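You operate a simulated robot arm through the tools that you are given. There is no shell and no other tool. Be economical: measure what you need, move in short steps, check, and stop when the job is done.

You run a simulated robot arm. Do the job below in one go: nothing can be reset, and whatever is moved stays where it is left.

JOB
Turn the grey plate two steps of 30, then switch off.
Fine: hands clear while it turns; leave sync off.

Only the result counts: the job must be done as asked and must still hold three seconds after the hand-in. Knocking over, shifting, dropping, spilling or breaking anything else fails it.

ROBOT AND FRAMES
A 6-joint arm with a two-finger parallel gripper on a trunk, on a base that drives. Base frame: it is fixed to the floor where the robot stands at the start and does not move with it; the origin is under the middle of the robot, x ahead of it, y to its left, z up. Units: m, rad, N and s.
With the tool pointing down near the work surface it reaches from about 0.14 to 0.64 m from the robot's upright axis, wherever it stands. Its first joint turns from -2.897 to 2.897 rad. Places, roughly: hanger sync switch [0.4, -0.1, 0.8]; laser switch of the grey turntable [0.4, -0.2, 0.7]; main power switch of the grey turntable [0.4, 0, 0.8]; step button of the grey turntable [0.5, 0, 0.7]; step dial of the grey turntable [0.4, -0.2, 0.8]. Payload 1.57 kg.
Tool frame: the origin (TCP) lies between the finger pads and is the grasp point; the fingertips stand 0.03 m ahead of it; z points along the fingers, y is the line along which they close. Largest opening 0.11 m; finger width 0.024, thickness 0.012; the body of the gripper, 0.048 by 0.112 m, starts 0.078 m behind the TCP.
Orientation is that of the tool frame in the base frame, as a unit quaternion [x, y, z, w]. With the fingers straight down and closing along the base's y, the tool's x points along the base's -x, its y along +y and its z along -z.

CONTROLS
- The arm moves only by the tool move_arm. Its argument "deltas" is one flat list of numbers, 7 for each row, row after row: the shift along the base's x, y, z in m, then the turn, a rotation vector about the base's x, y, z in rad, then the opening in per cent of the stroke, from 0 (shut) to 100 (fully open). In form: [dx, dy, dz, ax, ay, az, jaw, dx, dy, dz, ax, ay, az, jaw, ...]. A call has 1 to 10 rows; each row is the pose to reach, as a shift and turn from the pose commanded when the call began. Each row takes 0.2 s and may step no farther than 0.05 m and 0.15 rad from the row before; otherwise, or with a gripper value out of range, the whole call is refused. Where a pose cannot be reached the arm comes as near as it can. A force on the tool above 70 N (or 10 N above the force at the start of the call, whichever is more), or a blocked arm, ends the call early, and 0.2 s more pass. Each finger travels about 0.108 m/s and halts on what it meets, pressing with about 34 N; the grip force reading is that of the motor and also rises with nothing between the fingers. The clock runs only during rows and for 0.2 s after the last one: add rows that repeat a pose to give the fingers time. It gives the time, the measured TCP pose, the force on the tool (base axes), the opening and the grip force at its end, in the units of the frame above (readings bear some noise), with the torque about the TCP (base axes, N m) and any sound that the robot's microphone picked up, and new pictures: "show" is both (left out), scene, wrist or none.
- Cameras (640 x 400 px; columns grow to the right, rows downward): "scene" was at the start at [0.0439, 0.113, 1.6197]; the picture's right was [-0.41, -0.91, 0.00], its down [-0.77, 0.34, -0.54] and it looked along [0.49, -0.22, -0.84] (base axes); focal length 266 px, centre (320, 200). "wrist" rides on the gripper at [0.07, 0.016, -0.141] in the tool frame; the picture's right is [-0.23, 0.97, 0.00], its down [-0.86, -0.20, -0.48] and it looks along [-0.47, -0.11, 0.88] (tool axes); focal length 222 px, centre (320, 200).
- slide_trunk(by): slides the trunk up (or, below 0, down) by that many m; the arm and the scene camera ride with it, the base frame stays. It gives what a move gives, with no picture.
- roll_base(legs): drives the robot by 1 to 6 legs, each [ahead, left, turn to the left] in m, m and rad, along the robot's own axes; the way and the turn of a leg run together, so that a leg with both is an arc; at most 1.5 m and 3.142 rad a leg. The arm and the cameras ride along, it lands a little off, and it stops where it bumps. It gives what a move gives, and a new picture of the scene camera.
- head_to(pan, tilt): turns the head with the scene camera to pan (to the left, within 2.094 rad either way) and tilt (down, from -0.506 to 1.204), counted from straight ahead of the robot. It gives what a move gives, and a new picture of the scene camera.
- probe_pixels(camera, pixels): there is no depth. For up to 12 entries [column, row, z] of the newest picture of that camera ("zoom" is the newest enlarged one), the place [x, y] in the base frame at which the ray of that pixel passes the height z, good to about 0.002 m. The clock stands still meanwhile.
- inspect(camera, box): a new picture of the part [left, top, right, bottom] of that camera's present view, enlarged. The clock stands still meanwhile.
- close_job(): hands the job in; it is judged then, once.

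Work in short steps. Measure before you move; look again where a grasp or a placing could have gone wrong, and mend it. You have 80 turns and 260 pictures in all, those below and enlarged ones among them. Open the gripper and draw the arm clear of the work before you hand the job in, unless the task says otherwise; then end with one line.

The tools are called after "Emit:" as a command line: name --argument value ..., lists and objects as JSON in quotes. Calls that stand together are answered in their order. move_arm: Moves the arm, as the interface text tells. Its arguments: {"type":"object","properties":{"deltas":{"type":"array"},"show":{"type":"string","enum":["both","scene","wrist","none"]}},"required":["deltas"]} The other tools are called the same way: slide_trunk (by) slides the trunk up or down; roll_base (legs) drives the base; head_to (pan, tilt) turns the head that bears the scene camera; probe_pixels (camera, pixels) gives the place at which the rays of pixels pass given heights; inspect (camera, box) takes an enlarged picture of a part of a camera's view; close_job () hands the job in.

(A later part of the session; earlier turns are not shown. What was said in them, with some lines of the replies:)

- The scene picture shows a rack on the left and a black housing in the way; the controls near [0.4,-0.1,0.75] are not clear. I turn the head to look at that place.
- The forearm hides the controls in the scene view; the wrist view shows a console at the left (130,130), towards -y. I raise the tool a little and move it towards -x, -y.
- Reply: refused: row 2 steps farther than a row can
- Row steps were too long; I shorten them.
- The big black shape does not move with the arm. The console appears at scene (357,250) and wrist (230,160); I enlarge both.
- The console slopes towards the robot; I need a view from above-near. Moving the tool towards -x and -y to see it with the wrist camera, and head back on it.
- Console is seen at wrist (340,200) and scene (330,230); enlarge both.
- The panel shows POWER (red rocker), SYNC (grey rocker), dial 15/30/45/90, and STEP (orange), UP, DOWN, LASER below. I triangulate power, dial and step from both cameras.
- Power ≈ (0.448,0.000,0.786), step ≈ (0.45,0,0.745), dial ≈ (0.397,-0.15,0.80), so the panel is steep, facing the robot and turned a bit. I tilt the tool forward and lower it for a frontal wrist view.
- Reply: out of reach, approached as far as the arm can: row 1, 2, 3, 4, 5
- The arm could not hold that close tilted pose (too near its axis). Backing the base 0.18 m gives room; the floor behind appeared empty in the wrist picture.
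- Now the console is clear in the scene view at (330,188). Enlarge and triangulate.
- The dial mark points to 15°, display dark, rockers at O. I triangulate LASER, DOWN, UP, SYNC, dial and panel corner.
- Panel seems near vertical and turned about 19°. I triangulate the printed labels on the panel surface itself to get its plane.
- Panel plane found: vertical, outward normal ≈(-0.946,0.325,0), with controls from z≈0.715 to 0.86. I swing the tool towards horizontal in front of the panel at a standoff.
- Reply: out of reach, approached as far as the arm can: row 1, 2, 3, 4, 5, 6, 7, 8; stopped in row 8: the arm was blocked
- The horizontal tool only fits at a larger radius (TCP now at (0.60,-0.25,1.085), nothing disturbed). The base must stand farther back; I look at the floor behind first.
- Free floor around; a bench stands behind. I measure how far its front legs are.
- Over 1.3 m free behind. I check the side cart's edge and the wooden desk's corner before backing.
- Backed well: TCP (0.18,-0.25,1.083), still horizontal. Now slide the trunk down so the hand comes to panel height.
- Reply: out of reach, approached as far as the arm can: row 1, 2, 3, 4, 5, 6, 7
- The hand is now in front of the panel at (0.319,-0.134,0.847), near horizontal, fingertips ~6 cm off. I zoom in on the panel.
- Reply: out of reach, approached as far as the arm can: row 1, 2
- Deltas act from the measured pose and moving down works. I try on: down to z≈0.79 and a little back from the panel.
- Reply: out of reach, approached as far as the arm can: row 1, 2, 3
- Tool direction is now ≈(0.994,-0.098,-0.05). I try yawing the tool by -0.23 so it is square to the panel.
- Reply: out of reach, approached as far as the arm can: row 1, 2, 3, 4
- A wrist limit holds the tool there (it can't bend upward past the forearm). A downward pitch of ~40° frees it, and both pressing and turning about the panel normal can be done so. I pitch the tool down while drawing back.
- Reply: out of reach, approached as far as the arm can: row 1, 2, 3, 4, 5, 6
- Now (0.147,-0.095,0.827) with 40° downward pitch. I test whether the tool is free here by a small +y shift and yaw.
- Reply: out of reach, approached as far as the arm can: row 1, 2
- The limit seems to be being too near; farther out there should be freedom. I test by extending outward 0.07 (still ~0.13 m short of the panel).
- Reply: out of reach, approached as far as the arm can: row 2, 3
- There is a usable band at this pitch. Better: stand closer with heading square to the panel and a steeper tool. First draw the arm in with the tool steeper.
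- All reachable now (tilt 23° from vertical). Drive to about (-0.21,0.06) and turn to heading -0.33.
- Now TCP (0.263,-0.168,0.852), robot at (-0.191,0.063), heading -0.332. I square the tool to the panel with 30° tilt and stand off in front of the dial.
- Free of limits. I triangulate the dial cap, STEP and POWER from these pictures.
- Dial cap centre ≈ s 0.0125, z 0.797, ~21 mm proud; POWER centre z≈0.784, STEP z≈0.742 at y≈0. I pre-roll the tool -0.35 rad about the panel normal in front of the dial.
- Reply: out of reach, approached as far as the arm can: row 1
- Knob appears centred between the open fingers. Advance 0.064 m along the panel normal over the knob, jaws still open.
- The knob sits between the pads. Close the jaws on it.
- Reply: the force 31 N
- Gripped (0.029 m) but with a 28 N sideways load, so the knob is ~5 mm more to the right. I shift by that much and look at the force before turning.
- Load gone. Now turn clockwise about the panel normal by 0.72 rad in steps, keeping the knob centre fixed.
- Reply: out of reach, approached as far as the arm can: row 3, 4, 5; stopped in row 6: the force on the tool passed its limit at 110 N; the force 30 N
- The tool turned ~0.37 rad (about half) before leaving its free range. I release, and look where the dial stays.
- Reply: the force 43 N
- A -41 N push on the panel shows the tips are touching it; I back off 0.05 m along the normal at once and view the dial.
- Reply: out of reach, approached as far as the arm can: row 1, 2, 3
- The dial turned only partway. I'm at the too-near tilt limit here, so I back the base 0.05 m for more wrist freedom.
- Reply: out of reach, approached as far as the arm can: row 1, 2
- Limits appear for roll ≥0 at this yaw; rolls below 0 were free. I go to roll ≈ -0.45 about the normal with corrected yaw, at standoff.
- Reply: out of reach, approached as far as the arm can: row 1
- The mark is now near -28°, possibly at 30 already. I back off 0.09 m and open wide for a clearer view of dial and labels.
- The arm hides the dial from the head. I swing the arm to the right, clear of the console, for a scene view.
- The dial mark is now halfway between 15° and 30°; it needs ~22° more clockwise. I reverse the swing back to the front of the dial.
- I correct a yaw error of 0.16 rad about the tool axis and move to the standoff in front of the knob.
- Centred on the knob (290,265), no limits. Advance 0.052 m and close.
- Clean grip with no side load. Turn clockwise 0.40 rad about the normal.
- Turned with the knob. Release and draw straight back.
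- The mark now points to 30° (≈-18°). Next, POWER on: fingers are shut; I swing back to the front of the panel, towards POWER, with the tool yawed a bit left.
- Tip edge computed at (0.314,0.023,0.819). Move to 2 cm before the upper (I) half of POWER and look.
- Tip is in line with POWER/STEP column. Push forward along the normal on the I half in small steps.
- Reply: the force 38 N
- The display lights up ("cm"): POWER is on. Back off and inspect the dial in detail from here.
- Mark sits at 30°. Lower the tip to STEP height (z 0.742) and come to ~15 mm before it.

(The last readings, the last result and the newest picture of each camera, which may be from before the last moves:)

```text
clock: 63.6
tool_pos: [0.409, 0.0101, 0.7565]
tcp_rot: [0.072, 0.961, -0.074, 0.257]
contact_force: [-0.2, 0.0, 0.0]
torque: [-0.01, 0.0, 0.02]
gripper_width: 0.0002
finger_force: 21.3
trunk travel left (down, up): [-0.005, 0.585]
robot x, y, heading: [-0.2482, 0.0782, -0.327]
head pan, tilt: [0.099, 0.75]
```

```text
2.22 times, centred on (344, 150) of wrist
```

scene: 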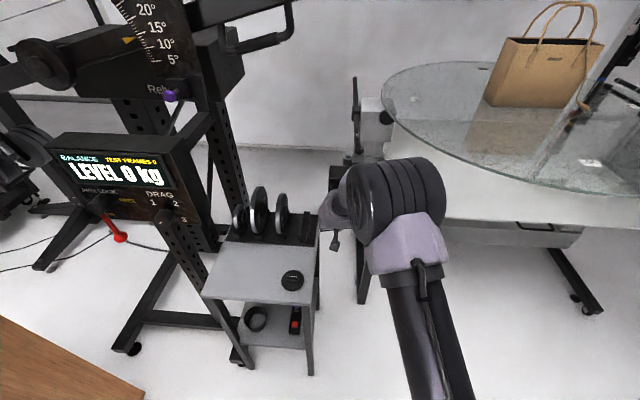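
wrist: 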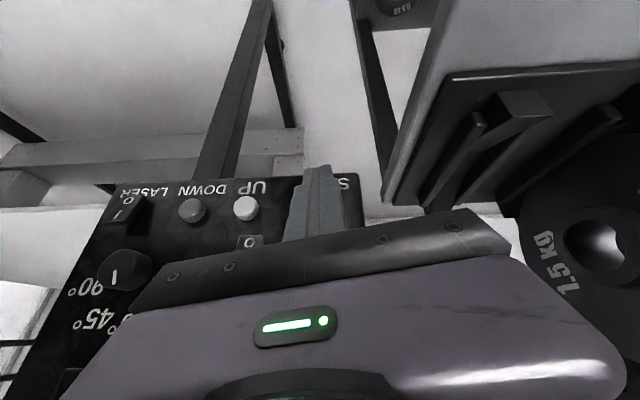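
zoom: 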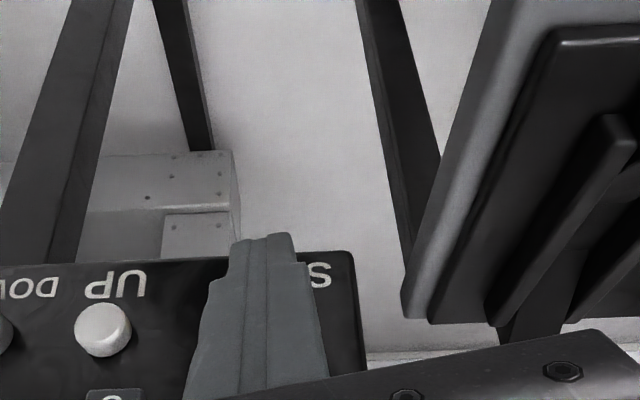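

Tip edge is at z≈0.737, 2 cm from STEP. Press (with 4 mm up) and withdraw in one call.

Emit:
move_arm --deltas '[0.011, -0.004, 0.004, 0, 0, 0, 0, 0.022, -0.0075, 0.004, 0, 0, 0, 0, -0.01, 0.004, 0.004, 0, 0, 0, 0, -0.045, 0.015, 0.004, 0, 0, 0, 0]' --show "both"

```text
clock: 64.6
tool_pos: [0.3656, 0.0265, 0.7643]
tcp_rot: [0.071, 0.961, -0.074, 0.258]
contact_force: [0.9, -0.8, 0.4]
torque: [0.01, -0.03, 0.0]
gripper_width: 0.0
finger_force: 21.2
trunk travel left (down, up): [-0.005, 0.585]
robot x, y, heading: [-0.2474, 0.0828, -0.332]
head pan, tilt: [0.099, 0.75]
heard: click
```

scene: 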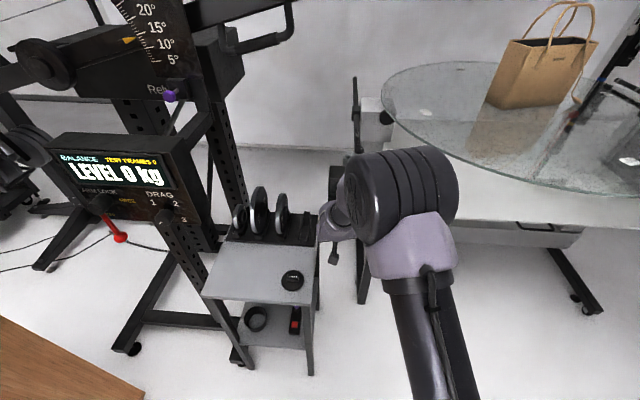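
wrist: 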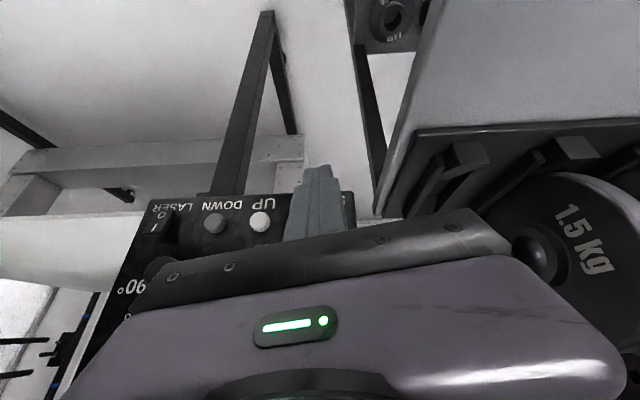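

A click, and the bag has begun to turn with the glass plate. Hold still here and wait for the step to finish.

Emit:
move_arm --deltas '[0, 0, 0, 0, 0, 0, 0, 0, 0, 0, 0, 0, 0, 0, 0, 0, 0, 0, 0, 0, 0, 0, 0, 0, 0, 0, 0, 0, 0, 0, 0, 0, 0, 0, 0, 0, 0, 0, 0, 0, 0, 0, 0, 0, 0, 0, 0, 0, 0, 0, 0, 0, 0, 0, 0, 0, 0, 0, 0, 0, 0, 0, 0]' --show "scene"

Emit:
move_arm --deltas '[0, 0, 0, 0, 0, 0, 0, 0, 0, 0, 0, 0, 0, 0, 0, 0, 0, 0, 0, 0, 0, 0, 0, 0, 0, 0, 0, 0, 0, 0, 0, 0, 0, 0, 0, 0, 0, 0, 0, 0, 0, 0, 0, 0, 0, 0, 0, 0, 0, 0, 0, 0, 0, 0, 0, 0, 0, 0, 0, 0, 0, 0, 0]' --show "scene"

Emit:
move_arm --deltas '[0, 0, 0, 0, 0, 0, 0, 0, 0, 0, 0, 0, 0, 0, 0, 0, 0, 0, 0, 0, 0, 0, 0, 0, 0, 0, 0, 0, 0, 0, 0, 0, 0, 0, 0, 0, 0, 0, 0, 0, 0, 0, 0, 0, 0, 0, 0, 0, 0, 0, 0, 0, 0, 0, 0, 0, 0, 0, 0, 0, 0, 0, 0]' --show "scene"

```text
clock: 66.6
tool_pos: [0.3646, 0.0254, 0.7628]
tcp_rot: [0.072, 0.961, -0.075, 0.256]
contact_force: [-0.7, 0.1, 0.4]
torque: [0.01, -0.02, 0.01]
gripper_width: 0.0
finger_force: 21.7
trunk travel left (down, up): [-0.005, 0.585]
robot x, y, heading: [-0.2497, 0.0847, -0.335]
head pan, tilt: [0.099, 0.75]
```

scene: 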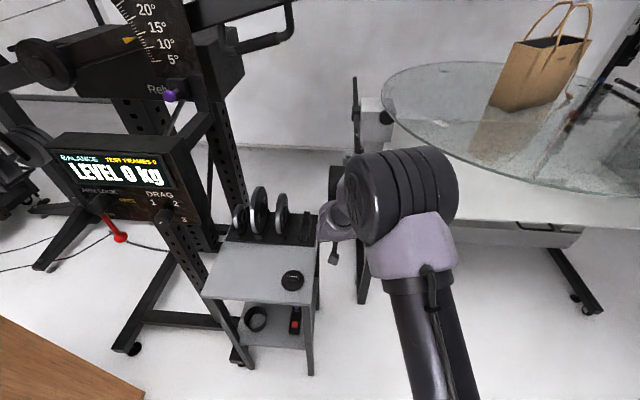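

```text
clock: 68.6
tool_pos: [0.365, 0.0255, 0.7637]
tcp_rot: [0.073, 0.961, -0.075, 0.257]
contact_force: [-0.8, 0.6, 0.0]
torque: [-0.04, 0.02, 0.02]
gripper_width: 0.0
finger_force: 21.2
trunk travel left (down, up): [-0.005, 0.585]
robot x, y, heading: [-0.2456, 0.079, -0.329]
head pan, tilt: [0.099, 0.75]
```

scene: 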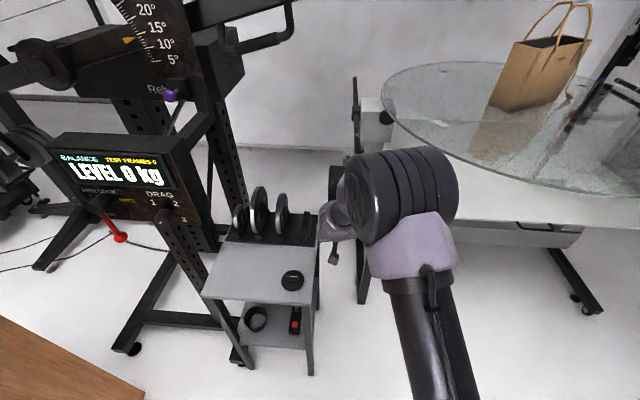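

```text
clock: 70.6
tool_pos: [0.3661, 0.0259, 0.7629]
tcp_rot: [0.072, 0.961, -0.075, 0.257]
contact_force: [0.1, 0.1, 0.3]
torque: [0.0, 0.02, 0.02]
gripper_width: 0.0001
finger_force: 21.1
trunk travel left (down, up): [-0.005, 0.585]
robot x, y, heading: [-0.2468, 0.0835, -0.335]
head pan, tilt: [0.099, 0.75]
```

scene: 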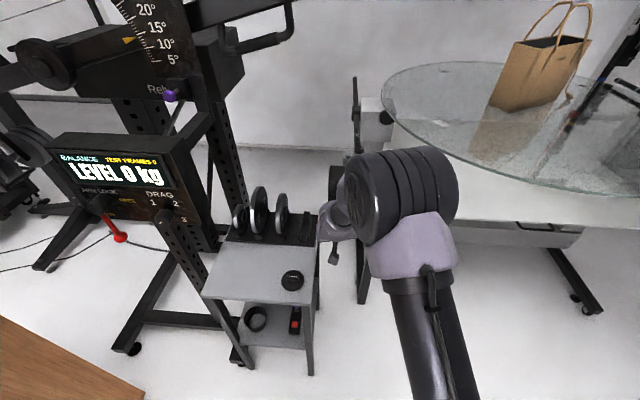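

The plate has stopped. I check the turned angle using the white marks on the plate.

Emit:
inspect --camera "scene" --box '[370, 40, 640, 210]'

Emit:
probe_pixels --camera "scene" --pixels '[[590, 162, 0.76], [440, 123, 0.76], [428, 112, 0.76], [630, 160, 0.76], [381, 95, 0.76], [470, 62, 0.76], [400, 130, 0.76], [520, 187, 0.76], [610, 199, 0.76]]'

```text
2.35 times, centred on (505, 125) of scene
```

zoom: 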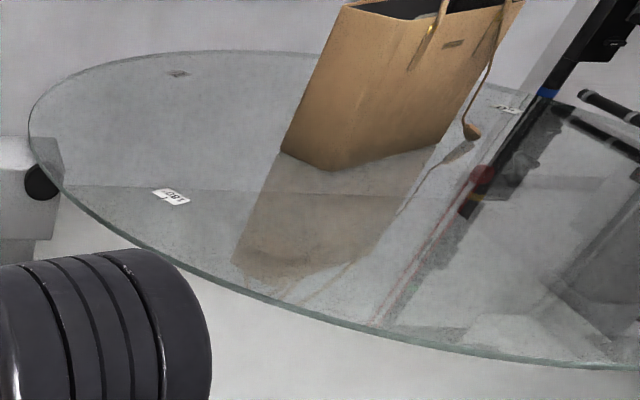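

```text
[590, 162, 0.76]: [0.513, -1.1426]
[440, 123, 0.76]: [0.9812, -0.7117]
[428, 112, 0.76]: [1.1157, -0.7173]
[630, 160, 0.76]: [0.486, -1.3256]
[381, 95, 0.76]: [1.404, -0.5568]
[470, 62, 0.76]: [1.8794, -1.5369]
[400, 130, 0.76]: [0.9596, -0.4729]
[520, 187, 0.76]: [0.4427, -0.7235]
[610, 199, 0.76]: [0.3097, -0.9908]
```

Three marks are visible now; zoom pixels (172,197), (178,74), (505,108). I probe them at a few heights to fit the plate's centre and angle.

Emit:
probe_pixels --camera "scene" --pixels '[[442, 123.7, 0.7], [444.6, 71.4, 0.7], [583.7, 85.9, 0.7], [442, 123.7, 0.76], [444.6, 71.4, 0.76], [583.7, 85.9, 0.76], [590, 162, 0.7]]'

```text
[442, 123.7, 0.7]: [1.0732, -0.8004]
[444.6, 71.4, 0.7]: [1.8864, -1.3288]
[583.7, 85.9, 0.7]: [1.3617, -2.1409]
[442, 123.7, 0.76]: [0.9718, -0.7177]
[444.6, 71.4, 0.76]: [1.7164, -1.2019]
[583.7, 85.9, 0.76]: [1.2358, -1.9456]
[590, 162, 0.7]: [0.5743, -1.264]
```

The marks' square turned from ≈72° to ≈102°: exactly 30°. Press STEP a second time with the same motion and withdraw.

Emit:
move_arm --deltas '[0.03, -0.01, 0, 0, 0, 0, 0, 0.056, -0.019, 0, 0, 0, 0, 0, 0.067, -0.0225, 0, 0, 0, 0, 0, 0.035, -0.011, 0, 0, 0, 0, 0, 0, 0, 0, 0, 0, 0, 0]' --show "scene"

Emit:
move_arm --deltas '[0, 0, 0, 0, 0, 0, 0, 0, 0, 0, 0, 0, 0, 0, 0, 0, 0, 0, 0, 0, 0, 0, 0, 0, 0, 0, 0, 0, 0, 0, 0, 0, 0, 0, 0, 0, 0, 0, 0, 0, 0, 0, 0, 0, 0, 0, 0, 0, 0, 0, 0, 0, 0, 0, 0, 0, 0, 0, 0, 0, 0, 0, 0]' --show "none"

Emit:
move_arm --deltas '[0, 0, 0, 0, 0, 0, 0, 0, 0, 0, 0, 0, 0, 0, 0, 0, 0, 0, 0, 0, 0, 0, 0, 0, 0, 0, 0, 0, 0, 0, 0, 0, 0, 0, 0, 0, 0, 0, 0, 0, 0, 0, 0, 0, 0, 0, 0, 0, 0, 0, 0, 0, 0, 0, 0, 0, 0, 0, 0, 0, 0, 0, 0]' --show "scene"

Emit:
inspect --camera "scene" --box '[370, 40, 640, 210]'

```text
clock: 71.8
tool_pos: [0.3659, 0.0272, 0.7648]
tcp_rot: [0.072, 0.961, -0.074, 0.258]
contact_force: [-0.5, -0.1, -0.2]
torque: [0.04, -0.01, -0.02]
gripper_width: 0.0
finger_force: 21.4
trunk travel left (down, up): [-0.005, 0.585]
robot x, y, heading: [-0.2478, 0.0827, -0.333]
head pan, tilt: [0.099, 0.75]
heard: click
```

scene: 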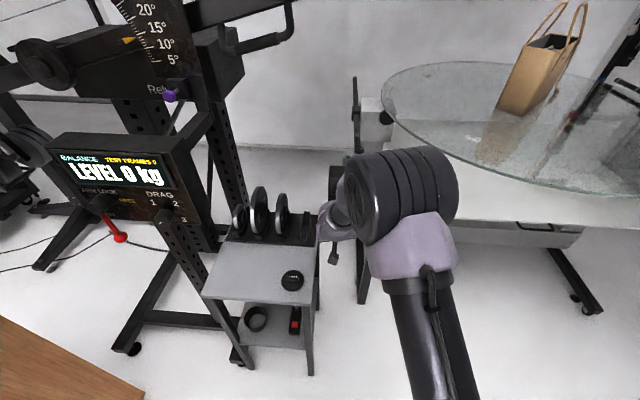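

```text
clock: 73.8
tool_pos: [0.3648, 0.0266, 0.7632]
tcp_rot: [0.072, 0.961, -0.075, 0.257]
contact_force: [-0.2, -0.2, 0.3]
torque: [-0.03, 0.01, 0.0]
gripper_width: 0.0
finger_force: 21.3
trunk travel left (down, up): [-0.005, 0.585]
robot x, y, heading: [-0.2461, 0.0782, -0.332]
head pan, tilt: [0.099, 0.75]
```

```text
clock: 75.8
tool_pos: [0.3663, 0.0279, 0.764]
tcp_rot: [0.072, 0.961, -0.074, 0.257]
contact_force: [-0.6, 0.2, 0.4]
torque: [-0.01, -0.01, -0.01]
gripper_width: 0.0
finger_force: 21.2
trunk travel left (down, up): [-0.005, 0.585]
robot x, y, heading: [-0.2507, 0.0806, -0.331]
head pan, tilt: [0.099, 0.75]
```

scene: 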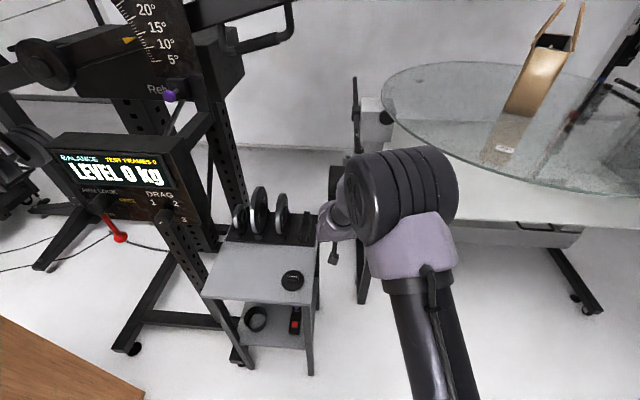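

```text
2.35 times, centred on (505, 125) of scene
```

zoom: 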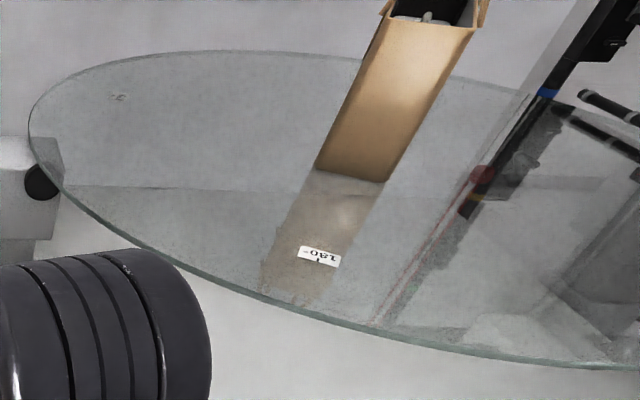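

Second click and a further 30° turn, plate at rest. Now press the O half of POWER: raise 29 mm, then push along the normal.

Emit:
move_arm --deltas '[0, 0, 0.029, 0, 0, 0, 0, 0.03, -0.01, 0.029, 0, 0, 0, 0, 0.047, -0.016, 0.029, 0, 0, 0, 0, 0.056, -0.019, 0.029, 0, 0, 0, 0, 0.0615, -0.021, 0.029, 0, 0, 0, 0]' --show "wrist"

```text
clock: 77.0
tool_pos: [0.424, 0.0098, 0.7917]
tcp_rot: [0.072, 0.961, -0.076, 0.256]
contact_force: [-41.4, 15.6, 2.7]
torque: [0.28, 0.74, -0.18]
gripper_width: 0.0
finger_force: 22.1
trunk travel left (down, up): [-0.005, 0.585]
robot x, y, heading: [-0.2527, 0.0788, -0.331]
head pan, tilt: [0.099, 0.75]
```

wrist: 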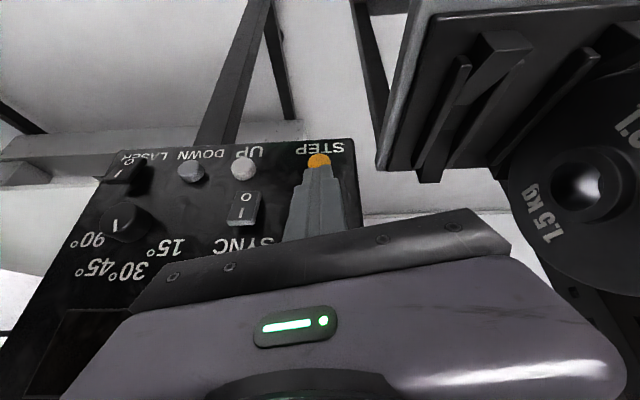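

41 N contact and the display looks dark. Back off, open, and swing clear to verify.

Emit:
move_arm --deltas '[-0.03, 0.01, 0, 0, 0, 0, 0, -0.06, 0.02, 0.01, 0, 0, 0, 0, -0.1, 0.03, 0.03, 0, 0, 0, 0, -0.13, 0.03, 0.05, 0, 0, 0, 0, -0.14, -0.01, 0.06, 0, 0, -0.06, 0, -0.15, -0.05, 0.07, 0, 0, -0.12, 0, -0.16, -0.095, 0.08, 0, 0, -0.18, 0, -0.17, -0.14, 0.08, 0, 0, -0.24, 30]' --show "none"

Emit:
move_arm --deltas '[-0.01, -0.045, 0.01, 0, 0, -0.08, 50, -0.025, -0.09, 0.02, 0, 0, -0.16, 70, -0.04, -0.13, 0.02, 0, 0, -0.24, 90, -0.06, -0.17, 0.02, 0, 0, -0.32, 100, -0.08, -0.21, 0.02, 0, 0, -0.4, 100]' --show "scene"

Emit:
inspect --camera "scene" --box '[324, 167, 420, 227]'

Emit:
inspect --camera "scene" --box '[370, 40, 640, 210]'

```text
clock: 78.8
tool_pos: [0.2559, -0.1384, 0.8673]
tcp_rot: [0.186, 0.945, -0.105, 0.246]
contact_force: [-0.3, -0.3, 1.0]
torque: [0.03, 0.0, 0.02]
gripper_width: 0.033
finger_force: 0.0
trunk travel left (down, up): [-0.005, 0.585]
robot x, y, heading: [-0.2486, 0.0827, -0.335]
head pan, tilt: [0.099, 0.75]
```

```text
clock: 80.0
tool_pos: [0.1739, -0.35, 0.8925]
tcp_rot: [0.371, 0.889, -0.151, 0.219]
contact_force: [1.1, -0.1, 0.3]
torque: [-0.01, 0.01, -0.01]
gripper_width: 0.1098
finger_force: 0.1
trunk travel left (down, up): [-0.005, 0.585]
robot x, y, heading: [-0.2498, 0.0781, -0.33]
head pan, tilt: [0.099, 0.75]
```

scene: 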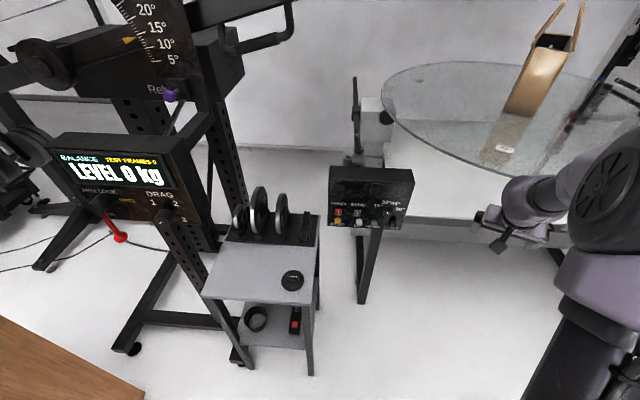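

```text
6.67 times, centred on (372, 197) of scene
```

zoom: 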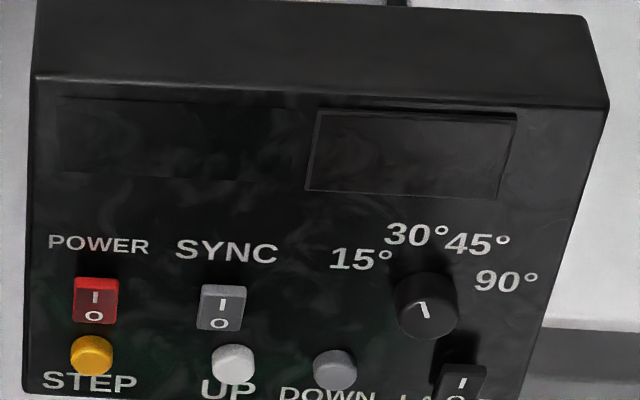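

```text
2.35 times, centred on (505, 125) of scene
```

zoom: 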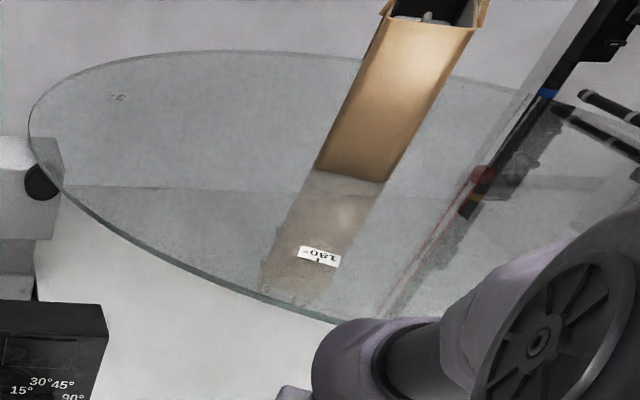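

The display is dark, POWER and SYNC are at O, the plate mark has not moved since the second step, and the arm is clear with the gripper open. I hand in.

Emit:
close_job

```text
The job is handed in.
```

I turned the grey plate two steps of 30°, then switched the turntable's main power off. Sync stayed off, and the hand was drawn back off the button while the plate turned. The first step measured 30°; I judged the second only by eye, from how far the plate's mark moved.
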